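You operate a simulated robot arm through the tools that you are given. There is no shell and no other tool. Be economical: measure what you need, move in short steps, check, and stop when the job is done.

The job below is to be done with a simulated robot arm. You get a single attempt, and the scene is never put back.

JOB
Set the hanging mould down on the turning stand and park the hook.
Fine: keep the hoist braked and the latch shut till it has landed; lay the lifting ring down, then shut the latch and run the hook up above the chain grips.

It is judged by the outcome, as a careful person would: the job done as asked, and still so three seconds after it is handed in. It fails if anything else is knocked over, pushed out of place, dropped, spilled or broken.

ROBOT AND FRAMES
A 7-joint arm with a two-finger parallel gripper, fixed in place. Base frame: the origin is at the foot of the arm, x ahead of it, y to its left, z up. Readings come in mm, rad, newtons and seconds.
With the tool pointing down near the work surface it reaches from about 320 to 780 mm from the base axis. Its first joint turns from -2.897 to 2.897 rad. Payload 3.91 kg.
The tool frame sits at the grasp point between the pads (the TCP): z along the fingers, y along the line on which they close. The tips reach 30 mm beyond it. Largest opening 110 mm; finger width 20, thickness 10; the body of the gripper, 48 by 112 mm, starts 55 mm behind the TCP.
Orientation is that of the tool frame in the base frame, as a unit quaternion [w, x, y, z]. With the fingers straight down and closing along the base's y, the tool's x points along the base's -x, its y along +y and its z along -z.

CONTROLS
- The arm moves only by the tool apply_moves. Its argument "rows" is one flat list of numbers, 6 for each row, row after row: the shift along the tool's x, y, z in mm, then the turn, a rotation vector about the tool's x, y, z in rad. In form: [x, y, z, wx, wy, wz, x, y, z, wx, wy, wz, ...]. A call has 1 to 10 rows; each row is the pose to reach, as a shift and turn from the pose commanded when the call began, along the tool's axes at that moment. "hand" is the gripper command, from -1 (fully open) to 1 (shut), values between in proportion, set as the call begins (left out, the last holds). Each row takes 0.2 s and may step no farther than 50 mm and 0.15 rad from the row before; otherwise, or with a gripper value out of range, the whole call is refused. A pose out of reach is approached as far as the arm can. The call stops where the force on the tool passes 50 N (or 10 N more than at its start, if that is more) or the arm is blocked; 0.2 s more then pass. The fingers move at their own pace (about 153 mm/s each) and stop on an object; they squeeze with about 32 N. The grip force told is the motor's: it shows also when the fingers shut on nothing. Time passes only in rows, and 0.2 s behind the last, so rows that repeat a pose let the fingers close. The reply holds the time, the measured pose of the TCP, the force on the tool along the base axes, the opening and the grip force, in the units named above and with some noise, with the torque about the TCP (base axes, N m) and any sound that the robot's microphone picked up.
- Cameras (640 x 400 px; columns grow to the right, rows downward): "scene" is fixed at [398, 500.3, 1559.4]; the picture's right is [-0.98, 0.17, 0.00], its down [0.05, 0.29, -0.95] and it looks along [-0.17, -0.94, -0.30] (base axes); focal length 358 px, centre (320, 200). "wrist" rides on the gripper at [77, 7, -114] in the tool frame; the picture's right is [-0.09, 1.00, 0.00], its down [-0.80, -0.07, -0.59] and it looks along [-0.59, -0.05, 0.80] (tool axes); focal length 270 px, centre (320, 200). There is no depth. A picture from a camera that has moved, and an enlarged one, comes with that camera's place and axes in the base frame and with its lens.
- capture(camera): a new picture of that camera. It takes no simulated time.
- move_column(by): slides the trunk up (or, below 0, down) by that many mm; the arm rides with it, the base frame stays. It gives what a move gives, with no picture.
- close_up(camera, box): a new picture of the part [left, top, right, bottom] of that camera's present view, enlarged. It takes no simulated time.
- close_job(): hands the job in; it is judged then, once.

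Work in short steps. Places have to be worked out from the pictures, the camera data and where the tool is seen: move nearer, look again, correct. Check each grasp and each placing, and mend what went wrong. You have 120 turns and 64 pictures in all, those below and enlarged ones among them. Open the gripper and draw the arm clear of the work before you hand the job in, unless the task says otherwise; then end with one line.

The tools are called after "Call:" by a JSON object that holds its "api" and its "payload". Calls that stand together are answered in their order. apply_moves: Moves the arm, as the interface text tells. Its arguments: {"type":"object","properties":{"rows":{"type":"array"},"hand":{"type":"number"}},"required":["rows"]} The other tools are called the same way: move_column (by) slides the trunk up or down; capture (camera) takes a picture; close_up (camera, box) takes an enlarged picture of a part of a camera's view; close_job () hands the job in.

At the start:

```text
clock: 0.0
tcp_pos: [128.4, -313.3, 1433.3]
ee_rot: [-0.001, -0.001, 1.0, 0.0]
ft_force: [-0.1, -0.1, 0.1]
ft_torque: [0.01, 0.02, -0.02]
grip_width: 110.0
finger_force: 0.2
trunk travel left (down, up): [-575.0, 35.0]
```

scene: 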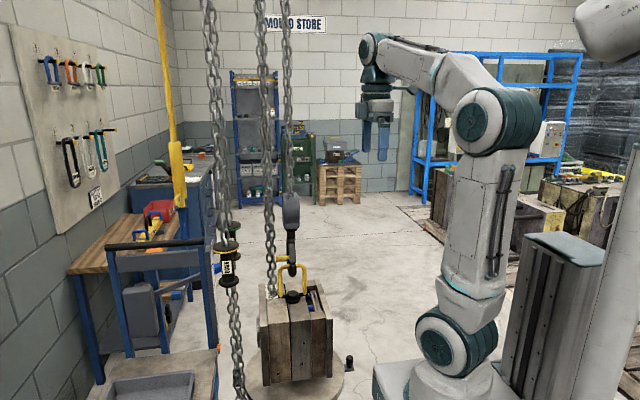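
wrist: 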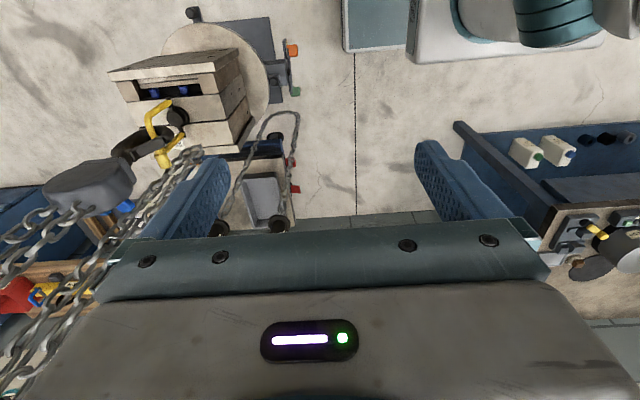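

I start by looking closer at the hoist, hook, mould and the stand.

Call:
{"api": "close_up", "payload": {"camera": "scene", "box": [180, 180, 380, 400]}}

Call:
{"api": "close_up", "payload": {"camera": "scene", "box": [180, 0, 380, 200]}}

Call:
{"api": "close_up", "payload": {"camera": "wrist", "box": [0, 0, 320, 200]}}

```text
1.82 times, centred on (280, 290) of scene
camera zoom: at [398.0, 500.3, 1559.4], right [-0.98, 0.17, 0.0], down [0.05, 0.29, -0.95], along [-0.17, -0.94, -0.3], focal length 651 px, centre (393, 36)
```

zoom: 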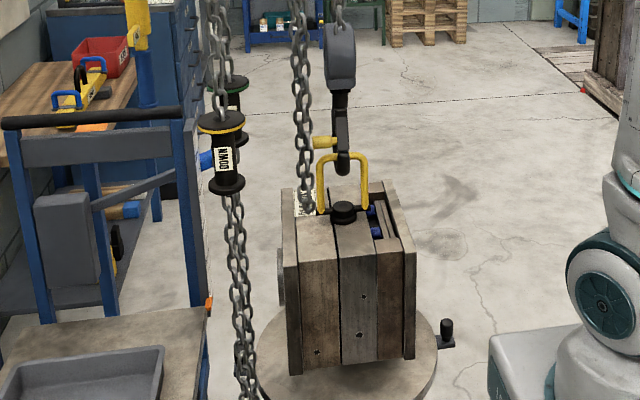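

```text
2.00 times, centred on (280, 100) of scene
camera zoom: at [398.0, 500.3, 1559.4], right [-0.98, 0.17, 0.0], down [0.05, 0.29, -0.95], along [-0.17, -0.94, -0.3], focal length 716 px, centre (400, 400)
```

zoom: 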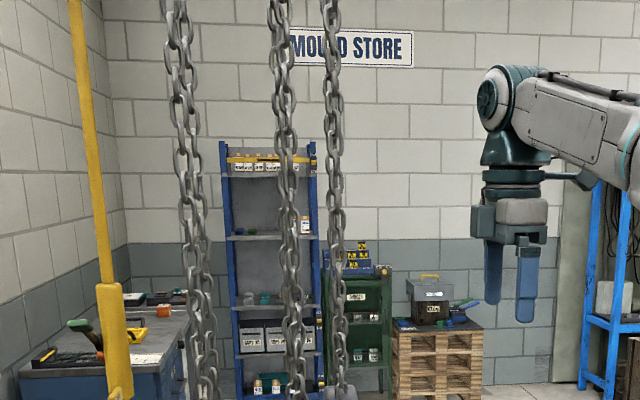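

```text
2.00 times, centred on (160, 100) of wrist
camera zoom: at [50.6, -305.5, 1548.1], right [0.09, 1.0, 0.0], down [0.8, -0.07, 0.59], along [0.59, -0.05, -0.8], focal length 541 px, centre (640, 400)
```

zoom: 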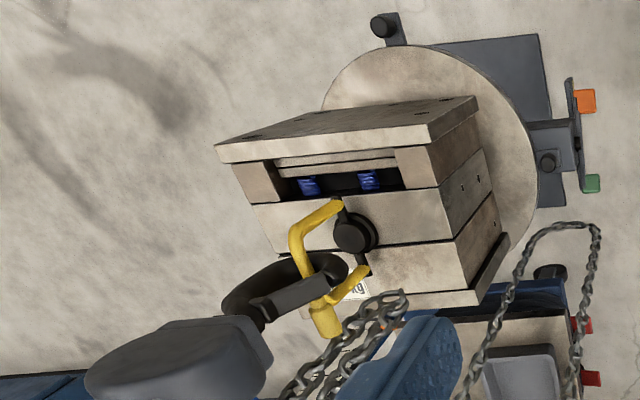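

The mould's lifting eye triangulates to about (282, -730, 780). I turn the wrist camera about the vertical to face the hoist and see the grips, latch and stand.

Call:
{"api": "apply_moves", "payload": {"rows": [-10, 0, 0, 0, 0, 0.15, -20, 0, 0, 0, 0, 0.3, -30, 0, 0, 0, 0, 0.45, -40, 0, 0, 0, 0, 0.6, -50, 0, 0, 0, 0, 0.75, -60, 0, 0, 0, 0, 0.9, -70, 0, 0, 0, 0, 1.05, -80, 0, 0, 0, 0, 1.2, -90, 0, 0, 0, 0, 1.35, -100, 0, 0, 0, 0, 1.5]}}

Call:
{"api": "capture", "payload": {"camera": "wrist"}}

```text
clock: 2.2
tcp_pos: [226.9, -311.7, 1435.9]
ee_rot: [0.0, 0.682, 0.731, 0.0]
ft_force: [-0.2, 0.6, 0.5]
ft_torque: [-0.02, 0.01, 0.01]
grip_width: 110.3
finger_force: 0.0
trunk travel left (down, up): [-575.0, 35.0]
```

```text
58 pictures are left
camera wrist: at [229.9, -234.6, 1549.8], right [1.0, -0.02, 0.0], down [-0.02, -0.8, 0.59], along [-0.01, -0.59, -0.8], focal length 270 px, centre (320, 200)
```

wrist: 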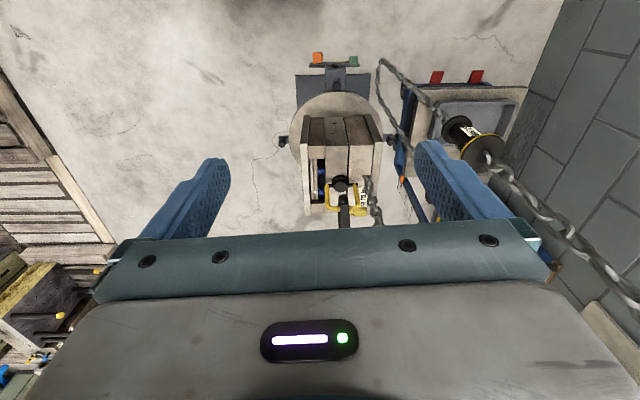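

The DOWN grip comes out at about (495, -440, 1083). I enlarge the stand, latch and grip regions from here.

Call:
{"api": "close_up", "payload": {"camera": "wrist", "box": [260, 30, 420, 240]}}

Call:
{"api": "close_up", "payload": {"camera": "wrist", "box": [370, 40, 560, 220]}}

Call:
{"api": "close_up", "payload": {"camera": "scene", "box": [200, 200, 320, 300]}}

```text
1.90 times, centred on (340, 135) of wrist
camera zoom: at [229.9, -234.6, 1549.8], right [1.0, -0.02, 0.0], down [-0.02, -0.8, 0.59], along [-0.01, -0.59, -0.8], focal length 515 px, centre (282, 324)
```

zoom: 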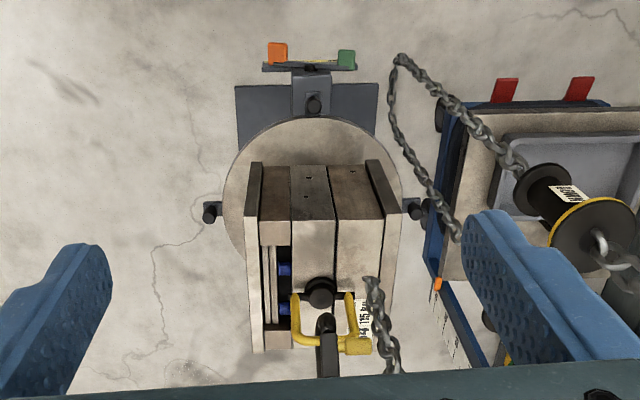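

```text
2.22 times, centred on (465, 130) of wrist
camera zoom: at [229.9, -234.6, 1549.8], right [1.0, -0.02, 0.0], down [-0.02, -0.8, 0.59], along [-0.01, -0.59, -0.8], focal length 601 px, centre (-2, 356)
```

zoom: 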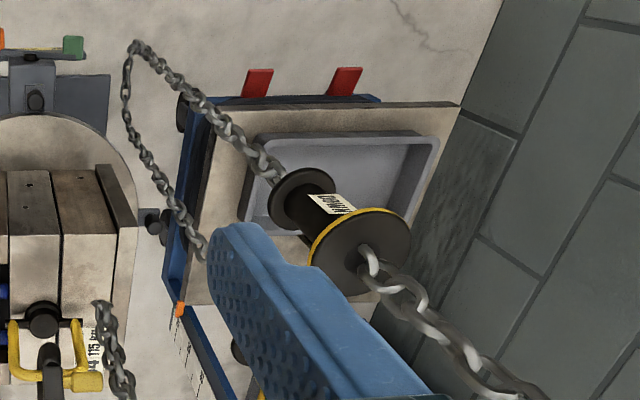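

```text
4.00 times, centred on (260, 250) of scene
camera zoom: at [398.0, 500.3, 1559.4], right [-0.98, 0.17, 0.0], down [0.05, 0.29, -0.95], along [-0.17, -0.94, -0.3], focal length 1432 px, centre (560, 0)
```

zoom: 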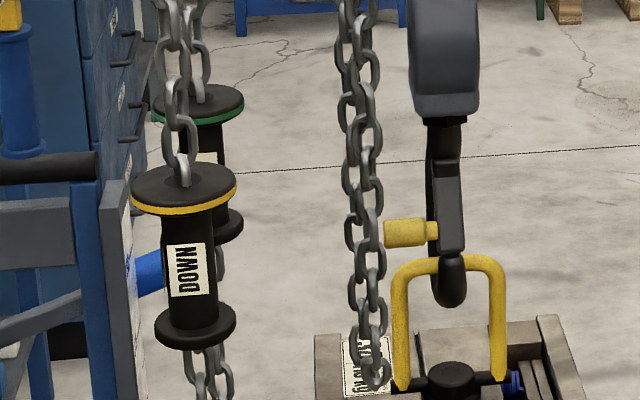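

I look at the yellow rod at left and the rest of that zone, in case it's a hoist control.

Call:
{"api": "close_up", "payload": {"camera": "scene", "box": [60, 120, 240, 260]}}

Call:
{"api": "close_up", "payload": {"camera": "scene", "box": [220, 300, 380, 400]}}

```text
2.86 times, centred on (150, 190) of scene
camera zoom: at [398.0, 500.3, 1559.4], right [-0.98, 0.17, 0.0], down [0.05, 0.29, -0.95], along [-0.17, -0.94, -0.3], focal length 1023 px, centre (806, 229)
```

zoom: 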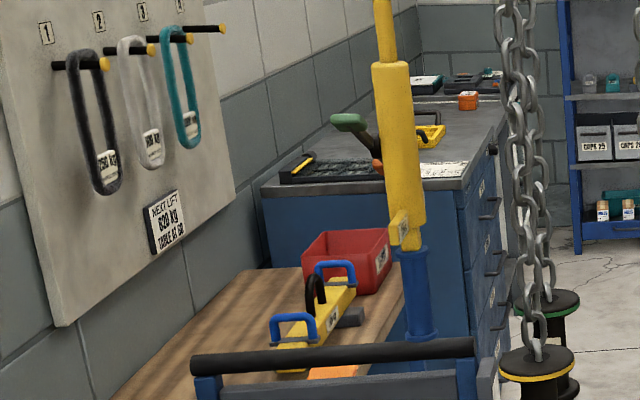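

```text
4.00 times, centred on (300, 350) of scene
camera zoom: at [398.0, 500.3, 1559.4], right [-0.98, 0.17, 0.0], down [0.05, 0.29, -0.95], along [-0.17, -0.94, -0.3], focal length 1432 px, centre (400, -400)
```

zoom: 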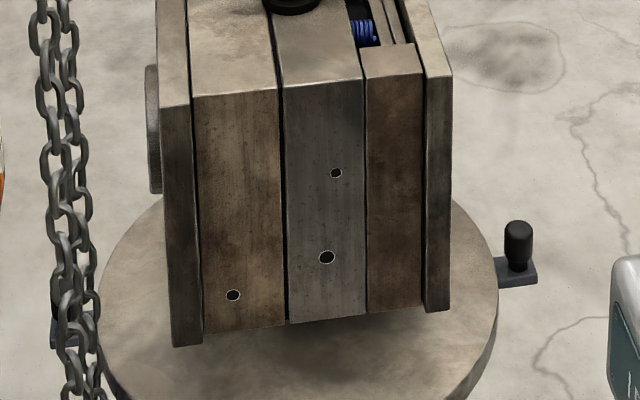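

The fall of the hoist's hand chain carries the DOWN spool (yellow band) and an UP spool behind it (green band). I yaw the tool towards the DOWN grip's bearing and come nearer, staying well clear of the chain.

Call:
{"api": "apply_moves", "payload": {"rows": [-1, 20.4, 14.3, 0, 0, -0.13, -2, 40.8, 28.6, 0, 0, -0.26, -3, 61.2, 43, 0, 0, -0.39, -4, 81.6, 57.3, 0, 0, -0.52, -5, 102, 71.6, 0, 0, -0.65, -6, 122, 86, 0, 0, -0.78]}}

```text
clock: 3.6
tcp_pos: [349.7, -309.1, 1345.7]
ee_rot: [0.0, 0.352, 0.936, 0.001]
ft_force: [-0.3, -0.9, -0.9]
ft_torque: [-0.01, -0.01, 0.0]
grip_width: 110.2
finger_force: 0.1
trunk travel left (down, up): [-575.0, 35.0]
```

Bearing is right. Now I tilt the tool to horizontal while descending, then look.

Call:
{"api": "apply_moves", "payload": {"rows": [0, 0, 18, 0, -0.15, 0, 0, 0, 36, 0, -0.3, 0, 0, 0, 54, 0, -0.45, 0, 0, 0, 72, 0, -0.6, 0, 0, 0, 90, 0, -0.75, 0, 0, 0, 108, 0, -0.9, 0, 0, 0, 126, 0, -1.05, 0, 0, 0, 144, 0, -1.2, 0, 0, 0, 162, 0, -1.35, 0, 0, 0, 180, 0, -1.5, 0]}}

Call:
{"api": "capture", "payload": {"camera": "wrist"}}

Call:
{"api": "capture", "payload": {"camera": "scene"}}

```text
clock: 5.8
tcp_pos: [382.8, -354.0, 1180.6]
ee_rot: [0.637, 0.259, 0.685, -0.241]
ft_force: [0.3, -0.4, -0.1]
ft_torque: [0.01, 0.0, 0.01]
grip_width: 109.9
finger_force: 0.0
out of reach, approached as far as the arm can: row 8, 9, 10
trunk travel left (down, up): [-575.0, 35.0]
```

```text
52 pictures are left
camera wrist: at [298.4, -270.2, 1112.7], right [0.66, 0.74, 0.09], down [-0.45, 0.3, 0.84], along [0.6, -0.6, 0.53], focal length 270 px, centre (320, 200)
```

wrist: 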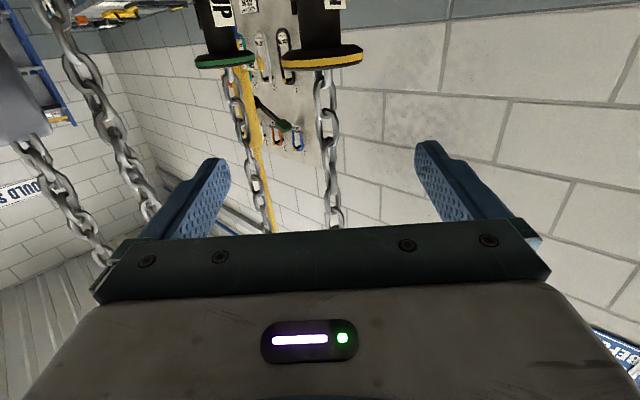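

```text
51 pictures are left
```

scene: 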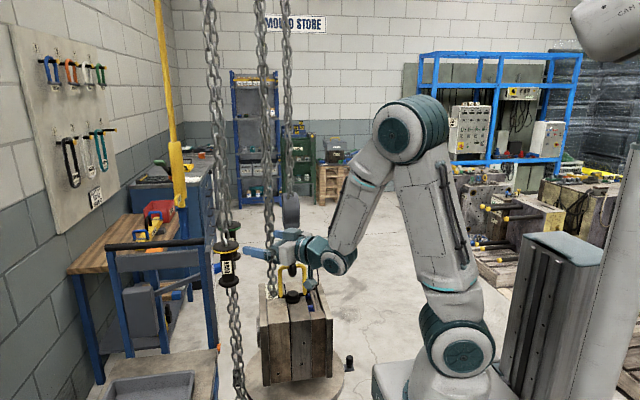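

The tool is nearly level and the arm is a bit too folded here; DOWN grip body is centred about (494, -446, 1080), UP about (490, -600, 1080). I lower along tool x to grip height and level the tool.

Call:
{"api": "apply_moves", "payload": {"rows": [22, 0, 0, 0, -0.02, 0, 45, 0, 0, 0, -0.04, 0, 68, 0, 5, 0, -0.07, 0, 90, 0, 10, 0, -0.07, 0]}}

Call:
{"api": "capture", "payload": {"camera": "wrist"}}

```text
clock: 6.8
tcp_pos: [387.1, -356.1, 1090.4]
ee_rot: [0.662, 0.25, 0.661, -0.249]
ft_force: [0.1, -0.7, 0.2]
ft_torque: [0.01, -0.03, -0.06]
grip_width: 109.8
finger_force: 0.2
out of reach, approached as far as the arm can: row 1, 2, 3
trunk travel left (down, up): [-575.0, 35.0]
```

```text
50 pictures are left
camera wrist: at [306.3, -276.0, 1012.8], right [0.66, 0.75, 0.09], down [-0.49, 0.34, 0.8], along [0.57, -0.57, 0.59], focal length 270 px, centre (320, 200)
```

wrist: 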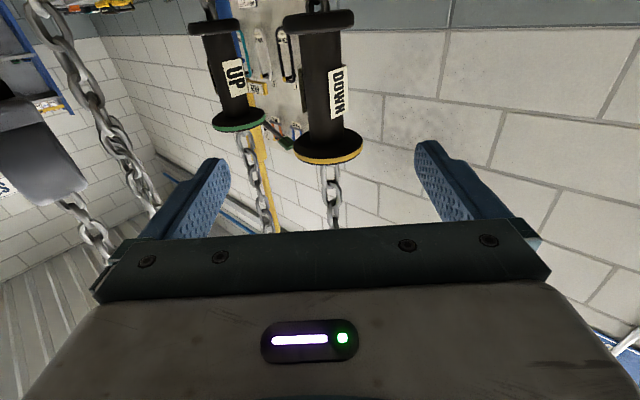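

Level now; the grip lies 140 mm ahead, 10 mm lower, 3 mm to the side. I advance with open fingers to straddle the spool.

Call:
{"api": "apply_moves", "payload": {"rows": [8, 3, 28, 0, 0, 0, 8, 3, 56, 0, 0, 0, 8, 3, 84, 0, 0, 0, 8, 3, 112, 0, 0, 0, 8, 3, 138, 0, 0, 0]}}

Call:
{"api": "capture", "payload": {"camera": "wrist"}}

Call:
{"api": "close_up", "payload": {"camera": "scene", "box": [200, 200, 340, 400]}}

```text
clock: 8.0
tcp_pos: [488.3, -443.6, 1081.0]
ee_rot: [0.661, 0.25, 0.662, -0.25]
ft_force: [0.7, 0.0, -1.4]
ft_torque: [0.02, 0.02, 0.03]
grip_width: 110.3
finger_force: 0.0
trunk travel left (down, up): [-575.0, 35.0]
```

```text
49 pictures are left
camera wrist: at [407.9, -363.8, 1005.3], right [0.66, 0.75, 0.09], down [-0.49, 0.34, 0.8], along [0.57, -0.57, 0.59], focal length 270 px, centre (320, 200)
```

wrist: 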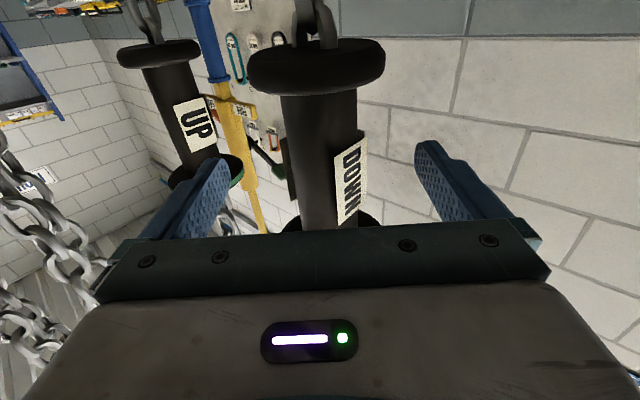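

```text
2.00 times, centred on (270, 300) of scene
camera zoom: at [398.0, 500.3, 1559.4], right [-0.98, 0.17, 0.0], down [0.05, 0.29, -0.95], along [-0.17, -0.94, -0.3], focal length 716 px, centre (420, 0)
```

zoom: 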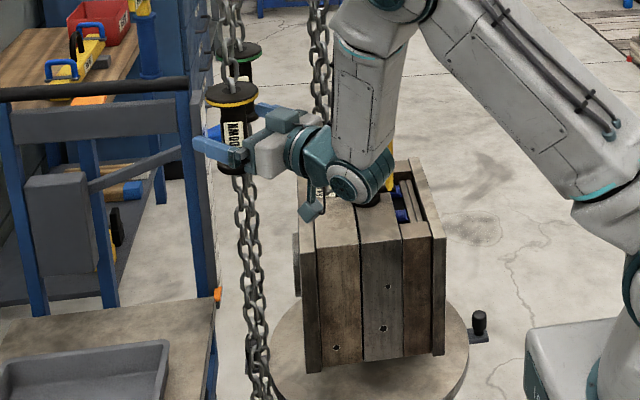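

Spool is between the fingers. I close on it.

Call:
{"api": "apply_moves", "payload": {"rows": [0, 0, 4, 0, 0, 0, 0, 0, 4, 0, 0, 0, 0, 0, 4, 0, 0, 0], "hand": 1}}

```text
clock: 8.8
tcp_pos: [493.0, -443.5, 1082.7]
ee_rot: [0.661, 0.248, 0.663, -0.248]
ft_force: [5.9, 6.6, -1.2]
ft_torque: [0.11, -0.12, 0.06]
grip_width: 34.1
finger_force: 44.9
trunk travel left (down, up): [-575.0, 35.0]
```

Gripped (34 mm, 45 N). I pull down 40 mm gently and see how the hook responds.

Call:
{"api": "apply_moves", "payload": {"rows": [8, 0, 0, 0, 0, 0, 16, 0, 0, 0, 0, 0, 24, 0, 0, 0, 0, 0, 32, 0, 0, 0, 0, 0, 40, 0, 0, 0, 0, 0]}}

Call:
{"api": "close_up", "payload": {"camera": "scene", "box": [200, 200, 340, 400]}}

```text
clock: 10.0
tcp_pos: [493.5, -443.8, 1040.8]
ee_rot: [0.662, 0.248, 0.662, -0.25]
ft_force: [13.2, 7.2, 4.1]
ft_torque: [-0.49, -0.69, -0.08]
grip_width: 34.4
finger_force: 44.6
trunk travel left (down, up): [-575.0, 35.0]
```

```text
2.00 times, centred on (270, 300) of scene
camera zoom: at [398.0, 500.3, 1559.4], right [-0.98, 0.17, 0.0], down [0.05, 0.29, -0.95], along [-0.17, -0.94, -0.3], focal length 716 px, centre (420, 0)
```

zoom: 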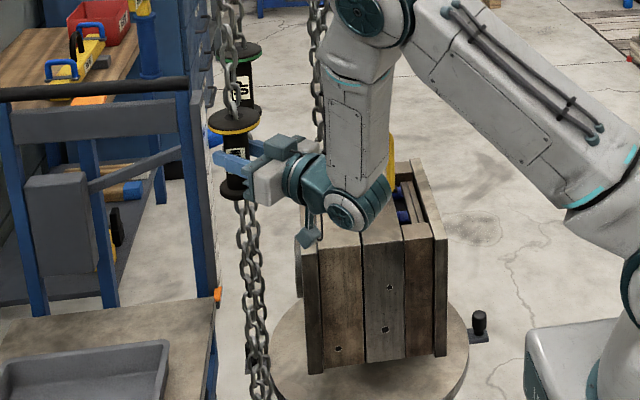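

The mould barely moves for 40 mm of pull, so it's highly geared. I pull another 110 mm to measure the ratio.

Call:
{"api": "apply_moves", "payload": {"rows": [14, 0, 0, 0, 0, 0, 28, 0, 0, 0, 0, 0, 42, 0, 0, 0, 0, 0, 56, 0, 0, 0, 0, 0, 70, 0, 0, 0, 0, 0, 84, 0, 0, 0, 0, 0, 98, 0, 0, 0, 0, 0, 110, 0, 0, 0, 0, 0]}}

Call:
{"api": "close_up", "payload": {"camera": "scene", "box": [200, 200, 340, 400]}}

```text
clock: 11.8
tcp_pos: [493.4, -445.5, 933.5]
ee_rot: [0.661, 0.248, 0.662, -0.249]
ft_force: [10.7, 5.6, 4.2]
ft_torque: [0.04, 0.12, -0.46]
grip_width: 34.2
finger_force: 45.3
trunk travel left (down, up): [-575.0, 35.0]
```

```text
2.00 times, centred on (270, 300) of scene
camera zoom: at [398.0, 500.3, 1559.4], right [-0.98, 0.17, 0.0], down [0.05, 0.29, -0.95], along [-0.17, -0.94, -0.3], focal length 716 px, centre (420, 0)
```

zoom: 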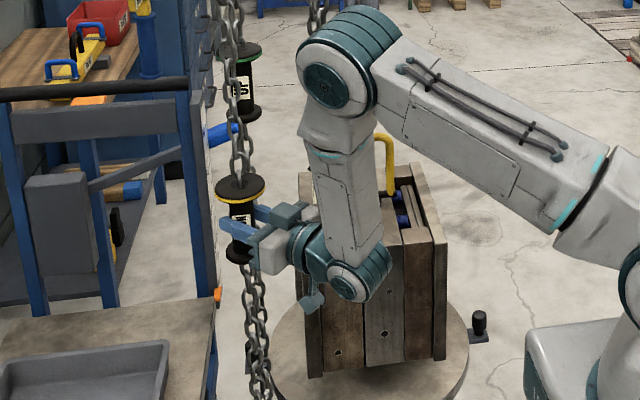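

Only ~10 mm of descent so far, and the UP grip stays where it was. I check whether motion depends on time or on pull by holding still for a second.

Call:
{"api": "apply_moves", "payload": {"rows": [0, 0, 0, 0, 0, 0, 0, 0, 0, 0, 0, 0, 0, 0, 0, 0, 0, 0, 0, 0, 0, 0, 0, 0, 0, 0, 0, 0, 0, 0, 0, 0, 0, 0, 0, 0, 0, 0, 0, 0, 0, 0]}}

Call:
{"api": "close_up", "payload": {"camera": "scene", "box": [200, 200, 340, 400]}}

```text
clock: 13.4
tcp_pos: [493.0, -444.5, 932.0]
ee_rot: [0.661, 0.248, 0.663, -0.249]
ft_force: [12.9, 4.9, 4.3]
ft_torque: [-0.06, -0.11, -0.12]
grip_width: 34.2
finger_force: 45.0
trunk travel left (down, up): [-575.0, 35.0]
```

```text
2.00 times, centred on (270, 300) of scene
camera zoom: at [398.0, 500.3, 1559.4], right [-0.98, 0.17, 0.0], down [0.05, 0.29, -0.95], along [-0.17, -0.94, -0.3], focal length 716 px, centre (420, 0)
```

zoom: 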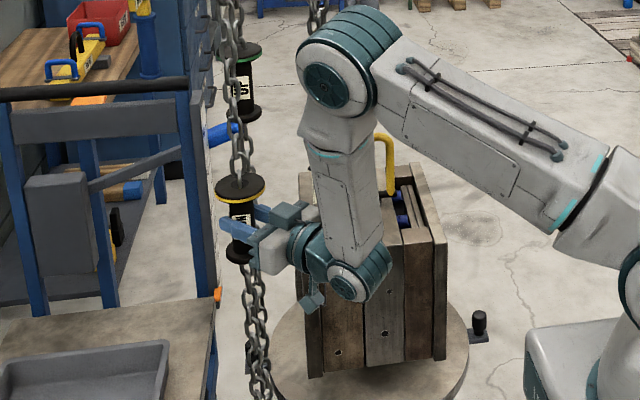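

It's displacement-geared. I continue pulling, another 200 mm, watching the force.

Call:
{"api": "apply_moves", "payload": {"rows": [20, 0, 0, 0, 0, 0, 40, 0, 0, 0, 0, 0, 60, 0, 0, 0, 0, 0, 80, 0, 0, 0, 0, 0, 100, 0, 0, 0, 0, 0, 120, 0, 0, 0, 0, 0, 140, 0, 0, 0, 0, 0, 160, 0, 0, 0, 0, 0, 180, 0, 0, 0, 0, 0, 200, 0, 0, 0, 0, 0]}}

Call:
{"api": "close_up", "payload": {"camera": "scene", "box": [200, 200, 340, 400]}}

```text
clock: 15.6
tcp_pos: [492.8, -445.5, 740.6]
ee_rot: [0.668, 0.245, 0.656, -0.251]
ft_force: [7.8, 11.5, 41.3]
ft_torque: [0.09, -0.17, 0.16]
grip_width: 34.6
finger_force: 44.9
trunk travel left (down, up): [-575.0, 35.0]
```

```text
2.00 times, centred on (270, 300) of scene
camera zoom: at [398.0, 500.3, 1559.4], right [-0.98, 0.17, 0.0], down [0.05, 0.29, -0.95], along [-0.17, -0.94, -0.3], focal length 716 px, centre (420, 0)
```

zoom: 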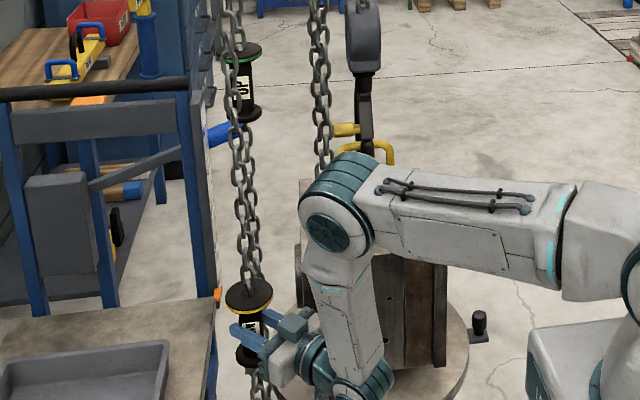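

Force rose to 41 N: end of the stroke, with the mould ~25 mm lower. I ease off and release to see what the grip does.

Call:
{"api": "apply_moves", "payload": {"rows": [-6, 0, 0, 0, 0, 0]}}

Call:
{"api": "apply_moves", "payload": {"rows": [-6, 0, 0, 0, 0, 0, -6, 0, 0, 0, 0, 0, -6, 0, 0, 0, 0, 0], "hand": -1}}

Call:
{"api": "close_up", "payload": {"camera": "scene", "box": [200, 200, 340, 400]}}

```text
clock: 16.0
tcp_pos: [493.2, -445.8, 741.1]
ee_rot: [0.664, 0.247, 0.66, -0.25]
ft_force: [20.7, 2.0, 23.6]
ft_torque: [-0.88, -0.99, -0.11]
grip_width: 34.3
finger_force: 44.9
trunk travel left (down, up): [-575.0, 35.0]
```

```text
clock: 16.8
tcp_pos: [492.3, -445.1, 743.7]
ee_rot: [0.661, 0.249, 0.663, -0.249]
ft_force: [0.9, 0.0, -0.4]
ft_torque: [-0.01, 0.0, 0.03]
grip_width: 110.1
finger_force: 0.1
trunk travel left (down, up): [-575.0, 35.0]
```

```text
2.00 times, centred on (270, 300) of scene
camera zoom: at [398.0, 500.3, 1559.4], right [-0.98, 0.17, 0.0], down [0.05, 0.29, -0.95], along [-0.17, -0.94, -0.3], focal length 716 px, centre (420, 0)
```

zoom: 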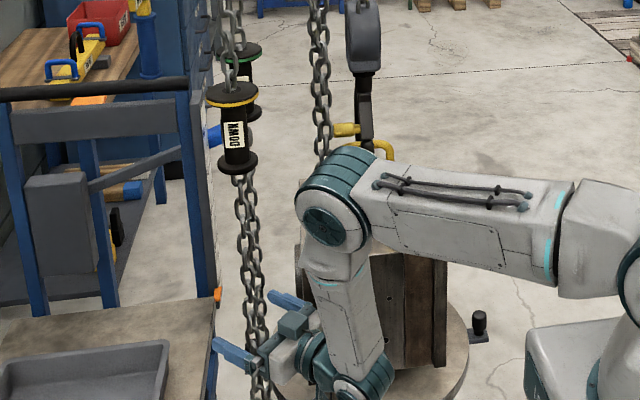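

The grip sprang back to the top and the mould stayed put: it's a pump-stroke hoist. I run straight up with open fingers around the chain to regrip.

Call:
{"api": "apply_moves", "payload": {"rows": [-36, 0, 0, 0, 0, 0, -74, 0, 0, 0, 0, 0, -112, 0, 0, 0, 0, 0, -150, 0, 0, 0, 0, 0, -188, 0, 0, 0, 0, 0, -226, 0, 0, 0, 0, 0, -264, 0, 0, 0, 0, 0, -300, 0, 0, 0, 0, 0, -332, 0, 0, 0, 0, 0, -338, 0, 0, 0, 0, 0]}}

Call:
{"api": "capture", "payload": {"camera": "scene"}}

Call:
{"api": "close_up", "payload": {"camera": "scene", "box": [220, 300, 380, 400]}}

```text
clock: 19.0
tcp_pos: [493.1, -447.2, 1082.5]
ee_rot: [0.662, 0.249, 0.661, -0.249]
ft_force: [-0.4, -0.1, 0.5]
ft_torque: [0.0, -0.01, 0.01]
grip_width: 110.1
finger_force: 0.0
trunk travel left (down, up): [-575.0, 35.0]
```

```text
42 pictures are left
```

scene: 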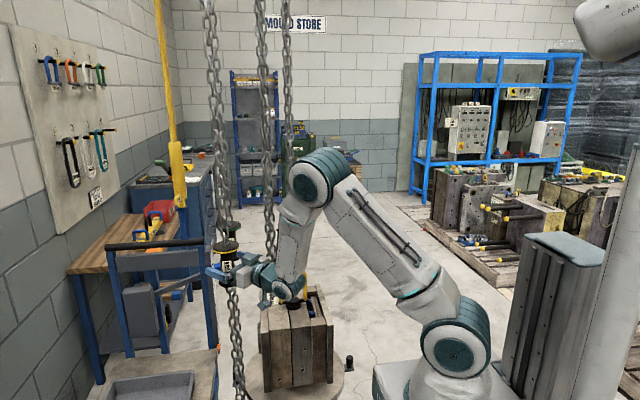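

```text
4.00 times, centred on (300, 350) of scene
camera zoom: at [398.0, 500.3, 1559.4], right [-0.98, 0.17, 0.0], down [0.05, 0.29, -0.95], along [-0.17, -0.94, -0.3], focal length 1432 px, centre (400, -400)
```

zoom: 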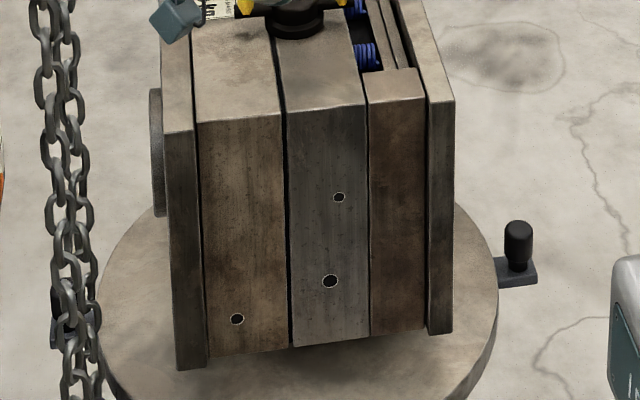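

Mould sank ~25 mm in one stroke. I grip again for a second stroke.

Call:
{"api": "apply_moves", "payload": {"rows": [0, 0, 0, 0, 0, 0, 0, 0, 0, 0, 0, 0, 0, 0, 0, 0, 0, 0], "hand": 1}}

Call:
{"api": "apply_moves", "payload": {"rows": [18, 0, 0, 0, 0, 0, 36, 0, 0, 0, 0, 0, 54, 0, 0, 0, 0, 0, 72, 0, 0, 0, 0, 0, 90, 0, 0, 0, 0, 0, 108, 0, 0, 0, 0, 0, 126, 0, 0, 0, 0, 0, 144, 0, 0, 0, 0, 0, 160, 0, 0, 0, 0, 0]}}

Call:
{"api": "apply_moves", "payload": {"rows": [18, 0, 0, 0, 0, 0, 36, 0, 0, 0, 0, 0, 54, 0, 0, 0, 0, 0, 72, 0, 0, 0, 0, 0, 90, 0, 0, 0, 0, 0, 108, 0, 0, 0, 0, 0, 126, 0, 0, 0, 0, 0, 144, 0, 0, 0, 0, 0, 160, 0, 0, 0, 0, 0, 172, 0, 0, 0, 0, 0]}}

Call:
{"api": "close_up", "payload": {"camera": "scene", "box": [220, 200, 380, 400]}}

```text
clock: 19.8
tcp_pos: [493.5, -444.3, 1081.7]
ee_rot: [0.662, 0.249, 0.662, -0.249]
ft_force: [3.0, 4.9, 1.1]
ft_torque: [0.25, 0.0, -0.02]
grip_width: 34.3
finger_force: 44.8
trunk travel left (down, up): [-575.0, 35.0]
```

```text
clock: 21.8
tcp_pos: [492.2, -445.3, 921.3]
ee_rot: [0.661, 0.25, 0.662, -0.25]
ft_force: [19.3, -10.6, 4.5]
ft_torque: [-0.59, -0.36, -0.35]
grip_width: 34.2
finger_force: 45.3
trunk travel left (down, up): [-575.0, 35.0]
```

```text
clock: 24.0
tcp_pos: [492.6, -444.9, 751.8]
ee_rot: [0.661, 0.248, 0.663, -0.249]
ft_force: [11.9, 19.7, 6.4]
ft_torque: [0.09, -0.18, 0.06]
grip_width: 34.4
finger_force: 45.2
trunk travel left (down, up): [-575.0, 35.0]
```

```text
2.00 times, centred on (300, 300) of scene
camera zoom: at [398.0, 500.3, 1559.4], right [-0.98, 0.17, 0.0], down [0.05, 0.29, -0.95], along [-0.17, -0.94, -0.3], focal length 716 px, centre (360, 0)
```

zoom: 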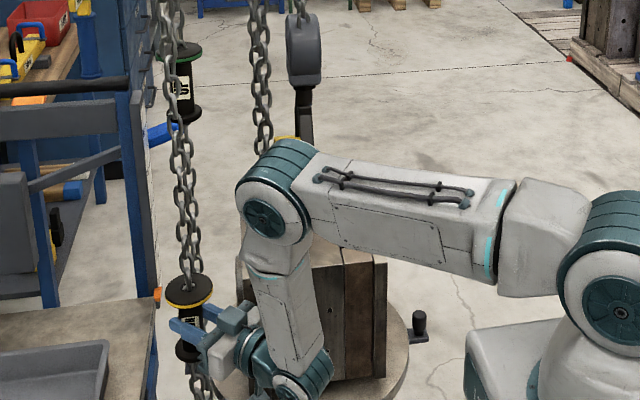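

No landing sound and no stop yet. I release, go back up and look.

Call:
{"api": "apply_moves", "payload": {"rows": [0, 0, 0, 0, 0, 0, 0, 0, 0, 0, 0, 0, 0, 0, 0, 0, 0, 0], "hand": -1}}

Call:
{"api": "apply_moves", "payload": {"rows": [-36, 0, 0, 0, 0, 0, -72, 0, 0, 0, 0, 0, -108, 0, 0, 0, 0, 0, -146, 0, 0, 0, 0, 0, -184, 0, 0, 0, 0, 0, -222, 0, 0, 0, 0, 0, -258, 0, 0, 0, 0, 0, -294, 0, 0, 0, 0, 0, -326, 0, 0, 0, 0, 0, -332, 0, 0, 0, 0, 0]}}

Call:
{"api": "close_up", "payload": {"camera": "scene", "box": [220, 300, 380, 400]}}

```text
clock: 24.8
tcp_pos: [491.6, -446.3, 751.7]
ee_rot: [0.661, 0.249, 0.662, -0.249]
ft_force: [-0.7, 0.0, 0.3]
ft_torque: [-0.01, 0.0, 0.04]
grip_width: 109.8
finger_force: 0.0
trunk travel left (down, up): [-575.0, 35.0]
```

```text
clock: 27.0
tcp_pos: [490.5, -446.2, 1084.5]
ee_rot: [0.661, 0.25, 0.662, -0.249]
ft_force: [0.9, -0.6, -0.3]
ft_torque: [0.01, 0.03, 0.0]
grip_width: 110.1
finger_force: 0.0
trunk travel left (down, up): [-575.0, 35.0]
```

```text
4.00 times, centred on (300, 350) of scene
camera zoom: at [398.0, 500.3, 1559.4], right [-0.98, 0.17, 0.0], down [0.05, 0.29, -0.95], along [-0.17, -0.94, -0.3], focal length 1432 px, centre (400, -400)
```

zoom: 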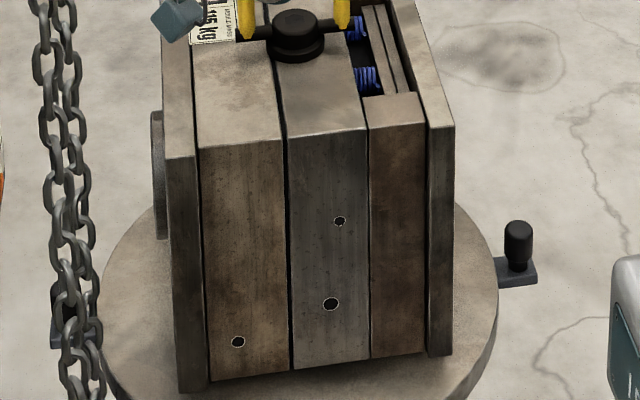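

Another ~25 mm. The shadow gap is small now, so the third stroke goes in shorter pieces, watching for landing.

Call:
{"api": "apply_moves", "payload": {"rows": [0, 0, 2, 0, 0, 0, 0, 0, 3, 0, 0, 0, 0, 0, 3, 0, 0, 0], "hand": 1}}

Call:
{"api": "apply_moves", "payload": {"rows": [14, 0, 0, 0, 0, 0, 28, 0, 0, 0, 0, 0, 42, 0, 0, 0, 0, 0, 56, 0, 0, 0, 0, 0, 70, 0, 0, 0, 0, 0, 84, 0, 0, 0, 0, 0, 98, 0, 0, 0, 0, 0, 110, 0, 0, 0, 0, 0]}}

Call:
{"api": "close_up", "payload": {"camera": "scene", "box": [220, 300, 380, 400]}}

```text
clock: 27.8
tcp_pos: [493.3, -446.1, 1082.5]
ee_rot: [0.661, 0.249, 0.662, -0.249]
ft_force: [-2.6, 7.9, 1.1]
ft_torque: [0.38, 0.14, -0.03]
grip_width: 34.1
finger_force: 44.6
trunk travel left (down, up): [-575.0, 35.0]
```

```text
clock: 29.6
tcp_pos: [493.7, -444.5, 975.6]
ee_rot: [0.661, 0.248, 0.663, -0.249]
ft_force: [-8.7, 26.3, 4.6]
ft_torque: [-0.1, -0.17, 0.07]
grip_width: 34.4
finger_force: 44.7
trunk travel left (down, up): [-575.0, 35.0]
```

```text
4.00 times, centred on (300, 350) of scene
camera zoom: at [398.0, 500.3, 1559.4], right [-0.98, 0.17, 0.0], down [0.05, 0.29, -0.95], along [-0.17, -0.94, -0.3], focal length 1432 px, centre (400, -400)
```

zoom: 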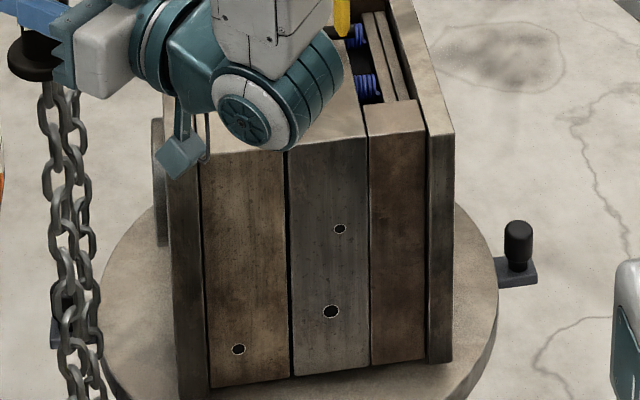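

Call:
{"api": "apply_moves", "payload": {"rows": [14, 0, 0, 0, 0, 0, 28, 0, 0, 0, 0, 0, 42, 0, 0, 0, 0, 0, 56, 0, 0, 0, 0, 0, 70, 0, 0, 0, 0, 0, 84, 0, 0, 0, 0, 0, 98, 0, 0, 0, 0, 0, 110, 0, 0, 0, 0, 0]}}

Call:
{"api": "close_up", "payload": {"camera": "scene", "box": [220, 300, 380, 400]}}

```text
clock: 31.4
tcp_pos: [494.3, -444.9, 864.2]
ee_rot: [0.662, 0.248, 0.661, -0.25]
ft_force: [-6.6, 29.3, 5.7]
ft_torque: [-0.5, -0.69, 0.02]
grip_width: 34.5
finger_force: 44.8
trunk travel left (down, up): [-575.0, 35.0]
```

```text
4.00 times, centred on (300, 350) of scene
camera zoom: at [398.0, 500.3, 1559.4], right [-0.98, 0.17, 0.0], down [0.05, 0.29, -0.95], along [-0.17, -0.94, -0.3], focal length 1432 px, centre (400, -400)
```

zoom: 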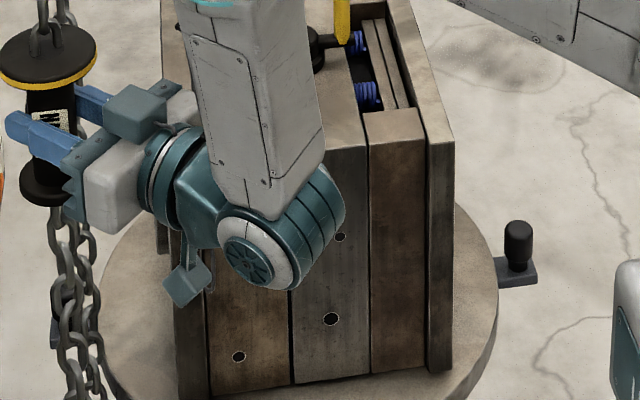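

Still sinking, about 8 mm per 110 mm of pull. I continue to the end of this stroke.

Call:
{"api": "apply_moves", "payload": {"rows": [14, 0, 0, 0, 0, 0, 28, 0, 0, 0, 0, 0, 42, 0, 0, 0, 0, 0, 56, 0, 0, 0, 0, 0, 70, 0, 0, 0, 0, 0, 84, 0, 0, 0, 0, 0, 98, 0, 0, 0, 0, 0, 112, 0, 0, 0, 0, 0]}}

Call:
{"api": "apply_moves", "payload": {"rows": [0, 0, 0, 0, 0, 0, 0, 0, 0, 0, 0, 0, 0, 0, 0, 0, 0, 0], "hand": -1}}

Call:
{"api": "apply_moves", "payload": {"rows": [-36, 0, 0, 0, 0, 0, -72, 0, 0, 0, 0, 0, -108, 0, 0, 0, 0, 0, -146, 0, 0, 0, 0, 0, -184, 0, 0, 0, 0, 0, -222, 0, 0, 0, 0, 0, -258, 0, 0, 0, 0, 0, -294, 0, 0, 0, 0, 0, -324, 0, 0, 0, 0, 0, -330, 0, 0, 0, 0, 0]}}

Call:
{"api": "close_up", "payload": {"camera": "scene", "box": [220, 300, 380, 400]}}

```text
clock: 33.2
tcp_pos: [493.1, -445.1, 751.2]
ee_rot: [0.662, 0.248, 0.662, -0.248]
ft_force: [-13.3, 35.6, 6.1]
ft_torque: [-0.3, -0.49, 0.28]
grip_width: 34.7
finger_force: 45.0
trunk travel left (down, up): [-575.0, 35.0]
```

```text
clock: 34.0
tcp_pos: [495.3, -447.3, 751.0]
ee_rot: [0.662, 0.249, 0.662, -0.249]
ft_force: [0.4, 0.7, -0.3]
ft_torque: [-0.01, -0.02, -0.04]
grip_width: 110.1
finger_force: 0.1
trunk travel left (down, up): [-575.0, 35.0]
```

```text
clock: 36.2
tcp_pos: [493.1, -448.2, 1083.7]
ee_rot: [0.661, 0.25, 0.662, -0.249]
ft_force: [-0.6, -0.7, -0.5]
ft_torque: [0.01, 0.01, 0.0]
grip_width: 110.1
finger_force: 0.1
trunk travel left (down, up): [-575.0, 35.0]
```

```text
4.00 times, centred on (300, 350) of scene
camera zoom: at [398.0, 500.3, 1559.4], right [-0.98, 0.17, 0.0], down [0.05, 0.29, -0.95], along [-0.17, -0.94, -0.3], focal length 1432 px, centre (400, -400)
```

zoom: 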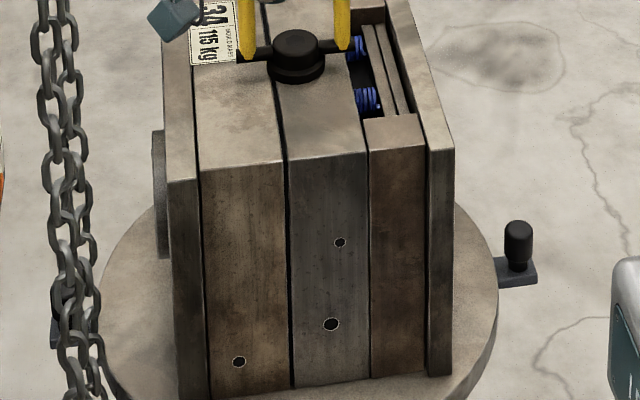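

This stroke only gave 20 px against 24, so it may have landed near the end. I check the hook and ring for slack.

Call:
{"api": "close_up", "payload": {"camera": "scene", "box": [240, 190, 340, 340]}}

```text
2.67 times, centred on (290, 265) of scene
camera zoom: at [398.0, 500.3, 1559.4], right [-0.98, 0.17, 0.0], down [0.05, 0.29, -0.95], along [-0.17, -0.94, -0.3], focal length 955 px, centre (400, 27)
```

zoom: 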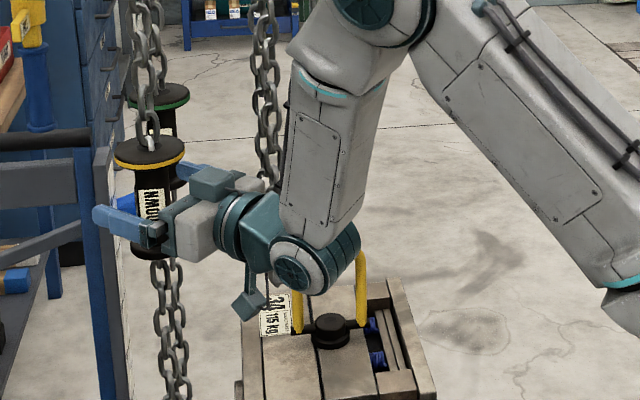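

The arm hides the hook. I take another partial stroke and compare whether the mould still moves.

Call:
{"api": "apply_moves", "payload": {"rows": [0, 0, 0, 0, 0, 0, 0, 0, 0, 0, 0, 0, 0, 0, 0, 0, 0, 0], "hand": 1}}

Call:
{"api": "apply_moves", "payload": {"rows": [20, 0, 0, 0, 0, 0, 40, 0, 0, 0, 0, 0, 60, 0, 0, 0, 0, 0, 80, 0, 0, 0, 0, 0, 100, 0, 0, 0, 0, 0, 120, 0, 0, 0, 0, 0, 140, 0, 0, 0, 0, 0, 160, 0, 0, 0, 0, 0, 180, 0, 0, 0, 0, 0]}}

Call:
{"api": "close_up", "payload": {"camera": "scene", "box": [220, 180, 380, 400]}}

```text
clock: 37.0
tcp_pos: [495.0, -446.0, 1083.5]
ee_rot: [0.661, 0.249, 0.663, -0.249]
ft_force: [3.7, 4.4, 1.7]
ft_torque: [0.5, -0.01, 0.16]
grip_width: 34.5
finger_force: 45.0
trunk travel left (down, up): [-575.0, 35.0]
```

```text
clock: 39.0
tcp_pos: [494.3, -445.7, 901.4]
ee_rot: [0.661, 0.248, 0.663, -0.249]
ft_force: [13.8, 9.4, 5.4]
ft_torque: [-0.15, -0.12, 0.08]
grip_width: 34.4
finger_force: 44.9
trunk travel left (down, up): [-575.0, 35.0]
```

```text
1.82 times, centred on (300, 290) of scene
camera zoom: at [398.0, 500.3, 1559.4], right [-0.98, 0.17, 0.0], down [0.05, 0.29, -0.95], along [-0.17, -0.94, -0.3], focal length 651 px, centre (356, 36)
```

zoom: 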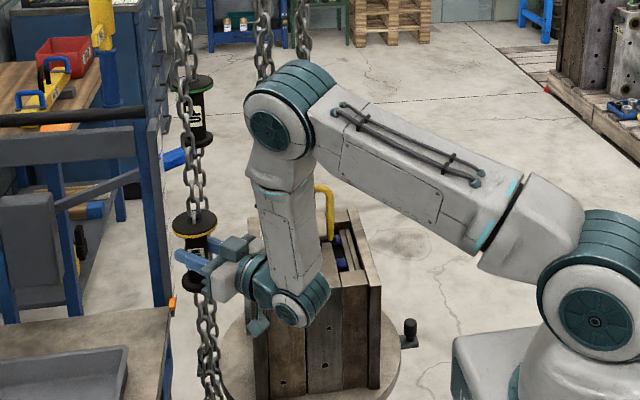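

Call:
{"api": "close_up", "payload": {"camera": "scene", "box": [220, 300, 380, 400]}}

```text
4.00 times, centred on (300, 350) of scene
camera zoom: at [398.0, 500.3, 1559.4], right [-0.98, 0.17, 0.0], down [0.05, 0.29, -0.95], along [-0.17, -0.94, -0.3], focal length 1432 px, centre (400, -400)
```

zoom: 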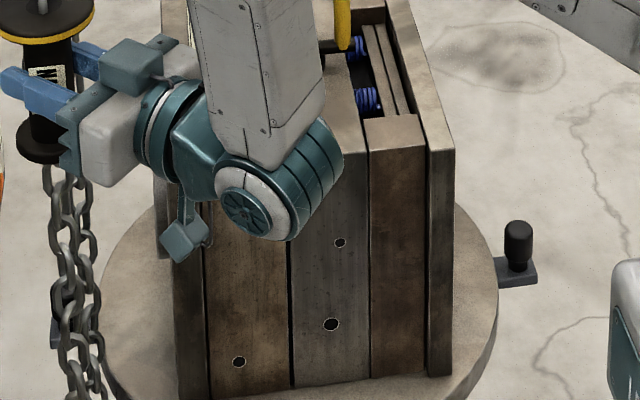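

The hole marks stand at the same rows as before: the mould has landed and the hook is now slacking (~15 mm). I release the grip, back the tool off and look at the hook.

Call:
{"api": "apply_moves", "payload": {"rows": [0, 0, 0, 0, 0, 0, 0, 0, 0, 0, 0, 0, 0, 0, 0, 0, 0, 0], "hand": -1}}

Call:
{"api": "apply_moves", "payload": {"rows": [0, 0, -30, 0, 0, 0, 0, 0, -60, 0, 0, 0, 0, 0, -90, 0, 0, 0, 0, 0, -120, 0, 0, 0, 0, 0, -150, 0, 0, 0]}}

Call:
{"api": "close_up", "payload": {"camera": "scene", "box": [240, 180, 360, 310]}}

```text
clock: 39.8
tcp_pos: [493.8, -447.6, 902.8]
ee_rot: [0.661, 0.249, 0.663, -0.249]
ft_force: [-0.4, -0.3, -0.1]
ft_torque: [-0.01, 0.02, 0.0]
grip_width: 110.1
finger_force: 0.1
trunk travel left (down, up): [-575.0, 35.0]
```

```text
clock: 41.0
tcp_pos: [380.8, -350.3, 901.0]
ee_rot: [0.661, 0.25, 0.662, -0.249]
ft_force: [-0.4, 0.8, -0.6]
ft_torque: [0.01, 0.03, 0.0]
grip_width: 110.2
finger_force: 0.0
trunk travel left (down, up): [-575.0, 35.0]
```

```text
3.08 times, centred on (300, 245) of scene
camera zoom: at [398.0, 500.3, 1559.4], right [-0.98, 0.17, 0.0], down [0.05, 0.29, -0.95], along [-0.17, -0.94, -0.3], focal length 1102 px, centre (382, 62)
```

zoom: 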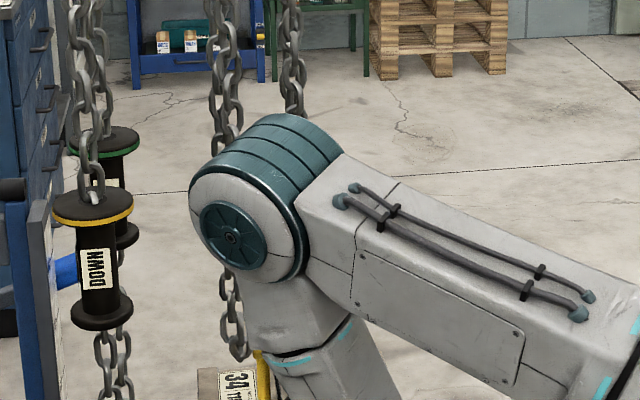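

The arm blocks the view. I swing the tool round to face the hook from about 250 mm away for a wrist view.

Call:
{"api": "apply_moves", "payload": {"rows": [17, -39, -7, 0.08, 0, 0, 34, -78, -14, 0.16, 0, 0, 51, -118, -20, 0.24, 0, 0, 68, -158, -27, 0.32, 0, 0, 85, -198, -34, 0.4, 0, 0, 100, -237, -40, 0.475, 0, 0]}}

Call:
{"api": "capture", "payload": {"camera": "wrist"}}

Call:
{"api": "capture", "payload": {"camera": "scene"}}

```text
clock: 42.4
tcp_pos: [195.9, -501.8, 799.4]
ee_rot: [0.584, 0.399, 0.584, -0.399]
ft_force: [0.4, -0.7, 0.5]
ft_torque: [0.0, -0.01, 0.01]
grip_width: 110.0
finger_force: 0.1
trunk travel left (down, up): [-575.0, 35.0]
```

```text
31 pictures are left
camera wrist: at [161.1, -392.7, 723.4], right [0.93, 0.36, 0.09], down [-0.28, 0.53, 0.8], along [0.25, -0.77, 0.59], focal length 270 px, centre (320, 200)
```

wrist: 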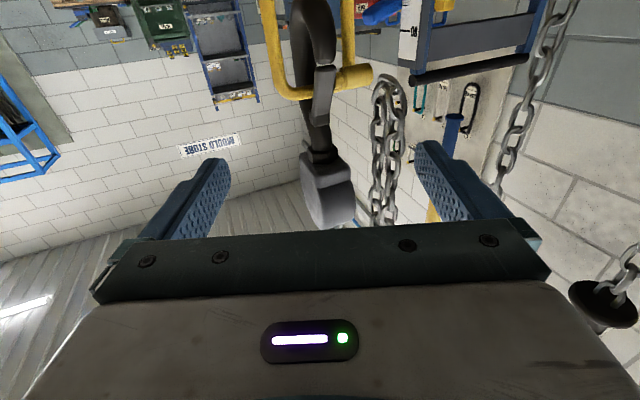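

```text
30 pictures are left
```

scene: 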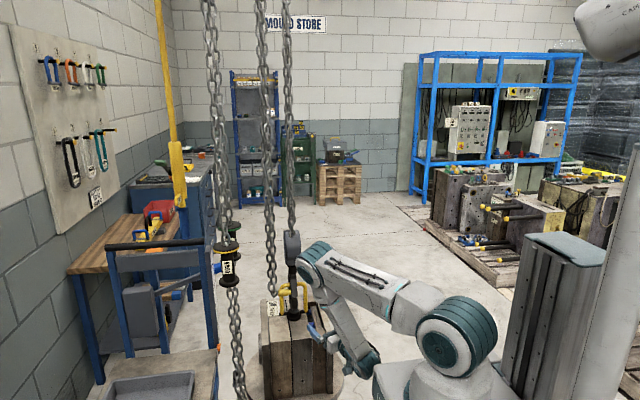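

Good view. I enlarge the hook and latch in both pictures.

Call:
{"api": "close_up", "payload": {"camera": "wrist", "box": [230, 0, 430, 125]}}

Call:
{"api": "close_up", "payload": {"camera": "scene", "box": [255, 225, 335, 325]}}

```text
3.20 times, centred on (330, 62) of wrist
camera zoom: at [161.1, -392.7, 723.4], right [0.93, 0.36, 0.09], down [-0.28, 0.53, 0.8], along [0.25, -0.77, 0.59], focal length 865 px, centre (288, 640)
```

zoom: 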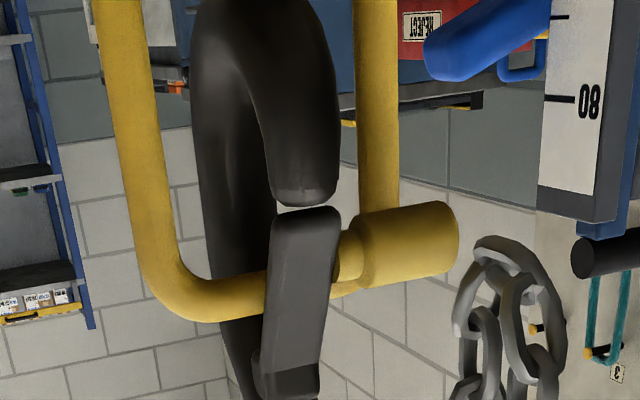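

```text
4.00 times, centred on (295, 275) of scene
camera zoom: at [398.0, 500.3, 1559.4], right [-0.98, 0.17, 0.0], down [0.05, 0.29, -0.95], along [-0.17, -0.94, -0.3], focal length 1432 px, centre (420, -100)
```

zoom: 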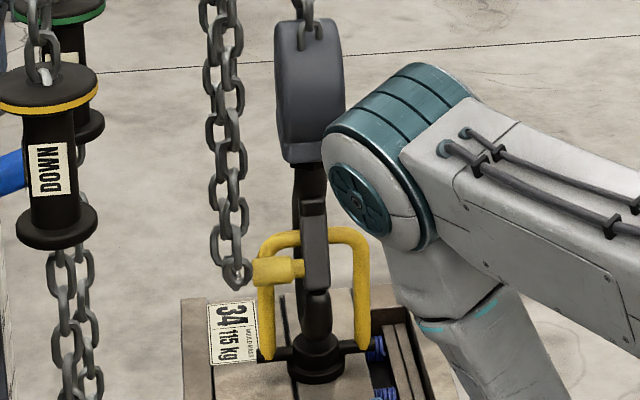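

The ring bar (z≈816) already sits above the hook tip behind the gate; the gate carries a knob at about (326, -718, 804). The hook has plenty of slack, so no more lowering. I roll the tool 90° so the fingers close vertically on the knob.

Call:
{"api": "apply_moves", "payload": {"rows": [0, 0, 0, 0, 0, 0.15, 0, 0, 0, 0, 0, 0.3, 0, 0, 0, 0, 0, 0.45, 0, 0, 0, 0, 0, 0.6, 0, 0, 0, 0, 0, 0.75, 0, 0, 0, 0, 0, 0.9, 0, 0, 0, 0, 0, 1.05, 0, 0, 0, 0, 0, 1.2, 0, 0, 0, 0, 0, 1.35, 0, 0, 0, 0, 0, 1.5]}}

Call:
{"api": "capture", "payload": {"camera": "wrist"}}

```text
clock: 44.6
tcp_pos: [193.1, -500.4, 800.0]
ee_rot: [0.698, 0.69, 0.156, 0.108]
ft_force: [-0.2, -0.3, 0.1]
ft_torque: [0.0, 0.06, 0.01]
grip_width: 110.2
finger_force: 0.0
trunk travel left (down, up): [-575.0, 35.0]
```

```text
27 pictures are left
camera wrist: at [224.8, -365.8, 802.6], right [-0.02, -0.01, 1.0], down [-0.97, 0.26, -0.01], along [-0.26, -0.97, -0.01], focal length 270 px, centre (320, 200)
```

wrist: 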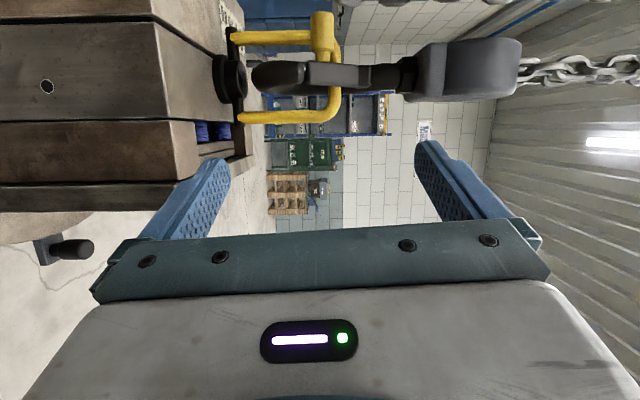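

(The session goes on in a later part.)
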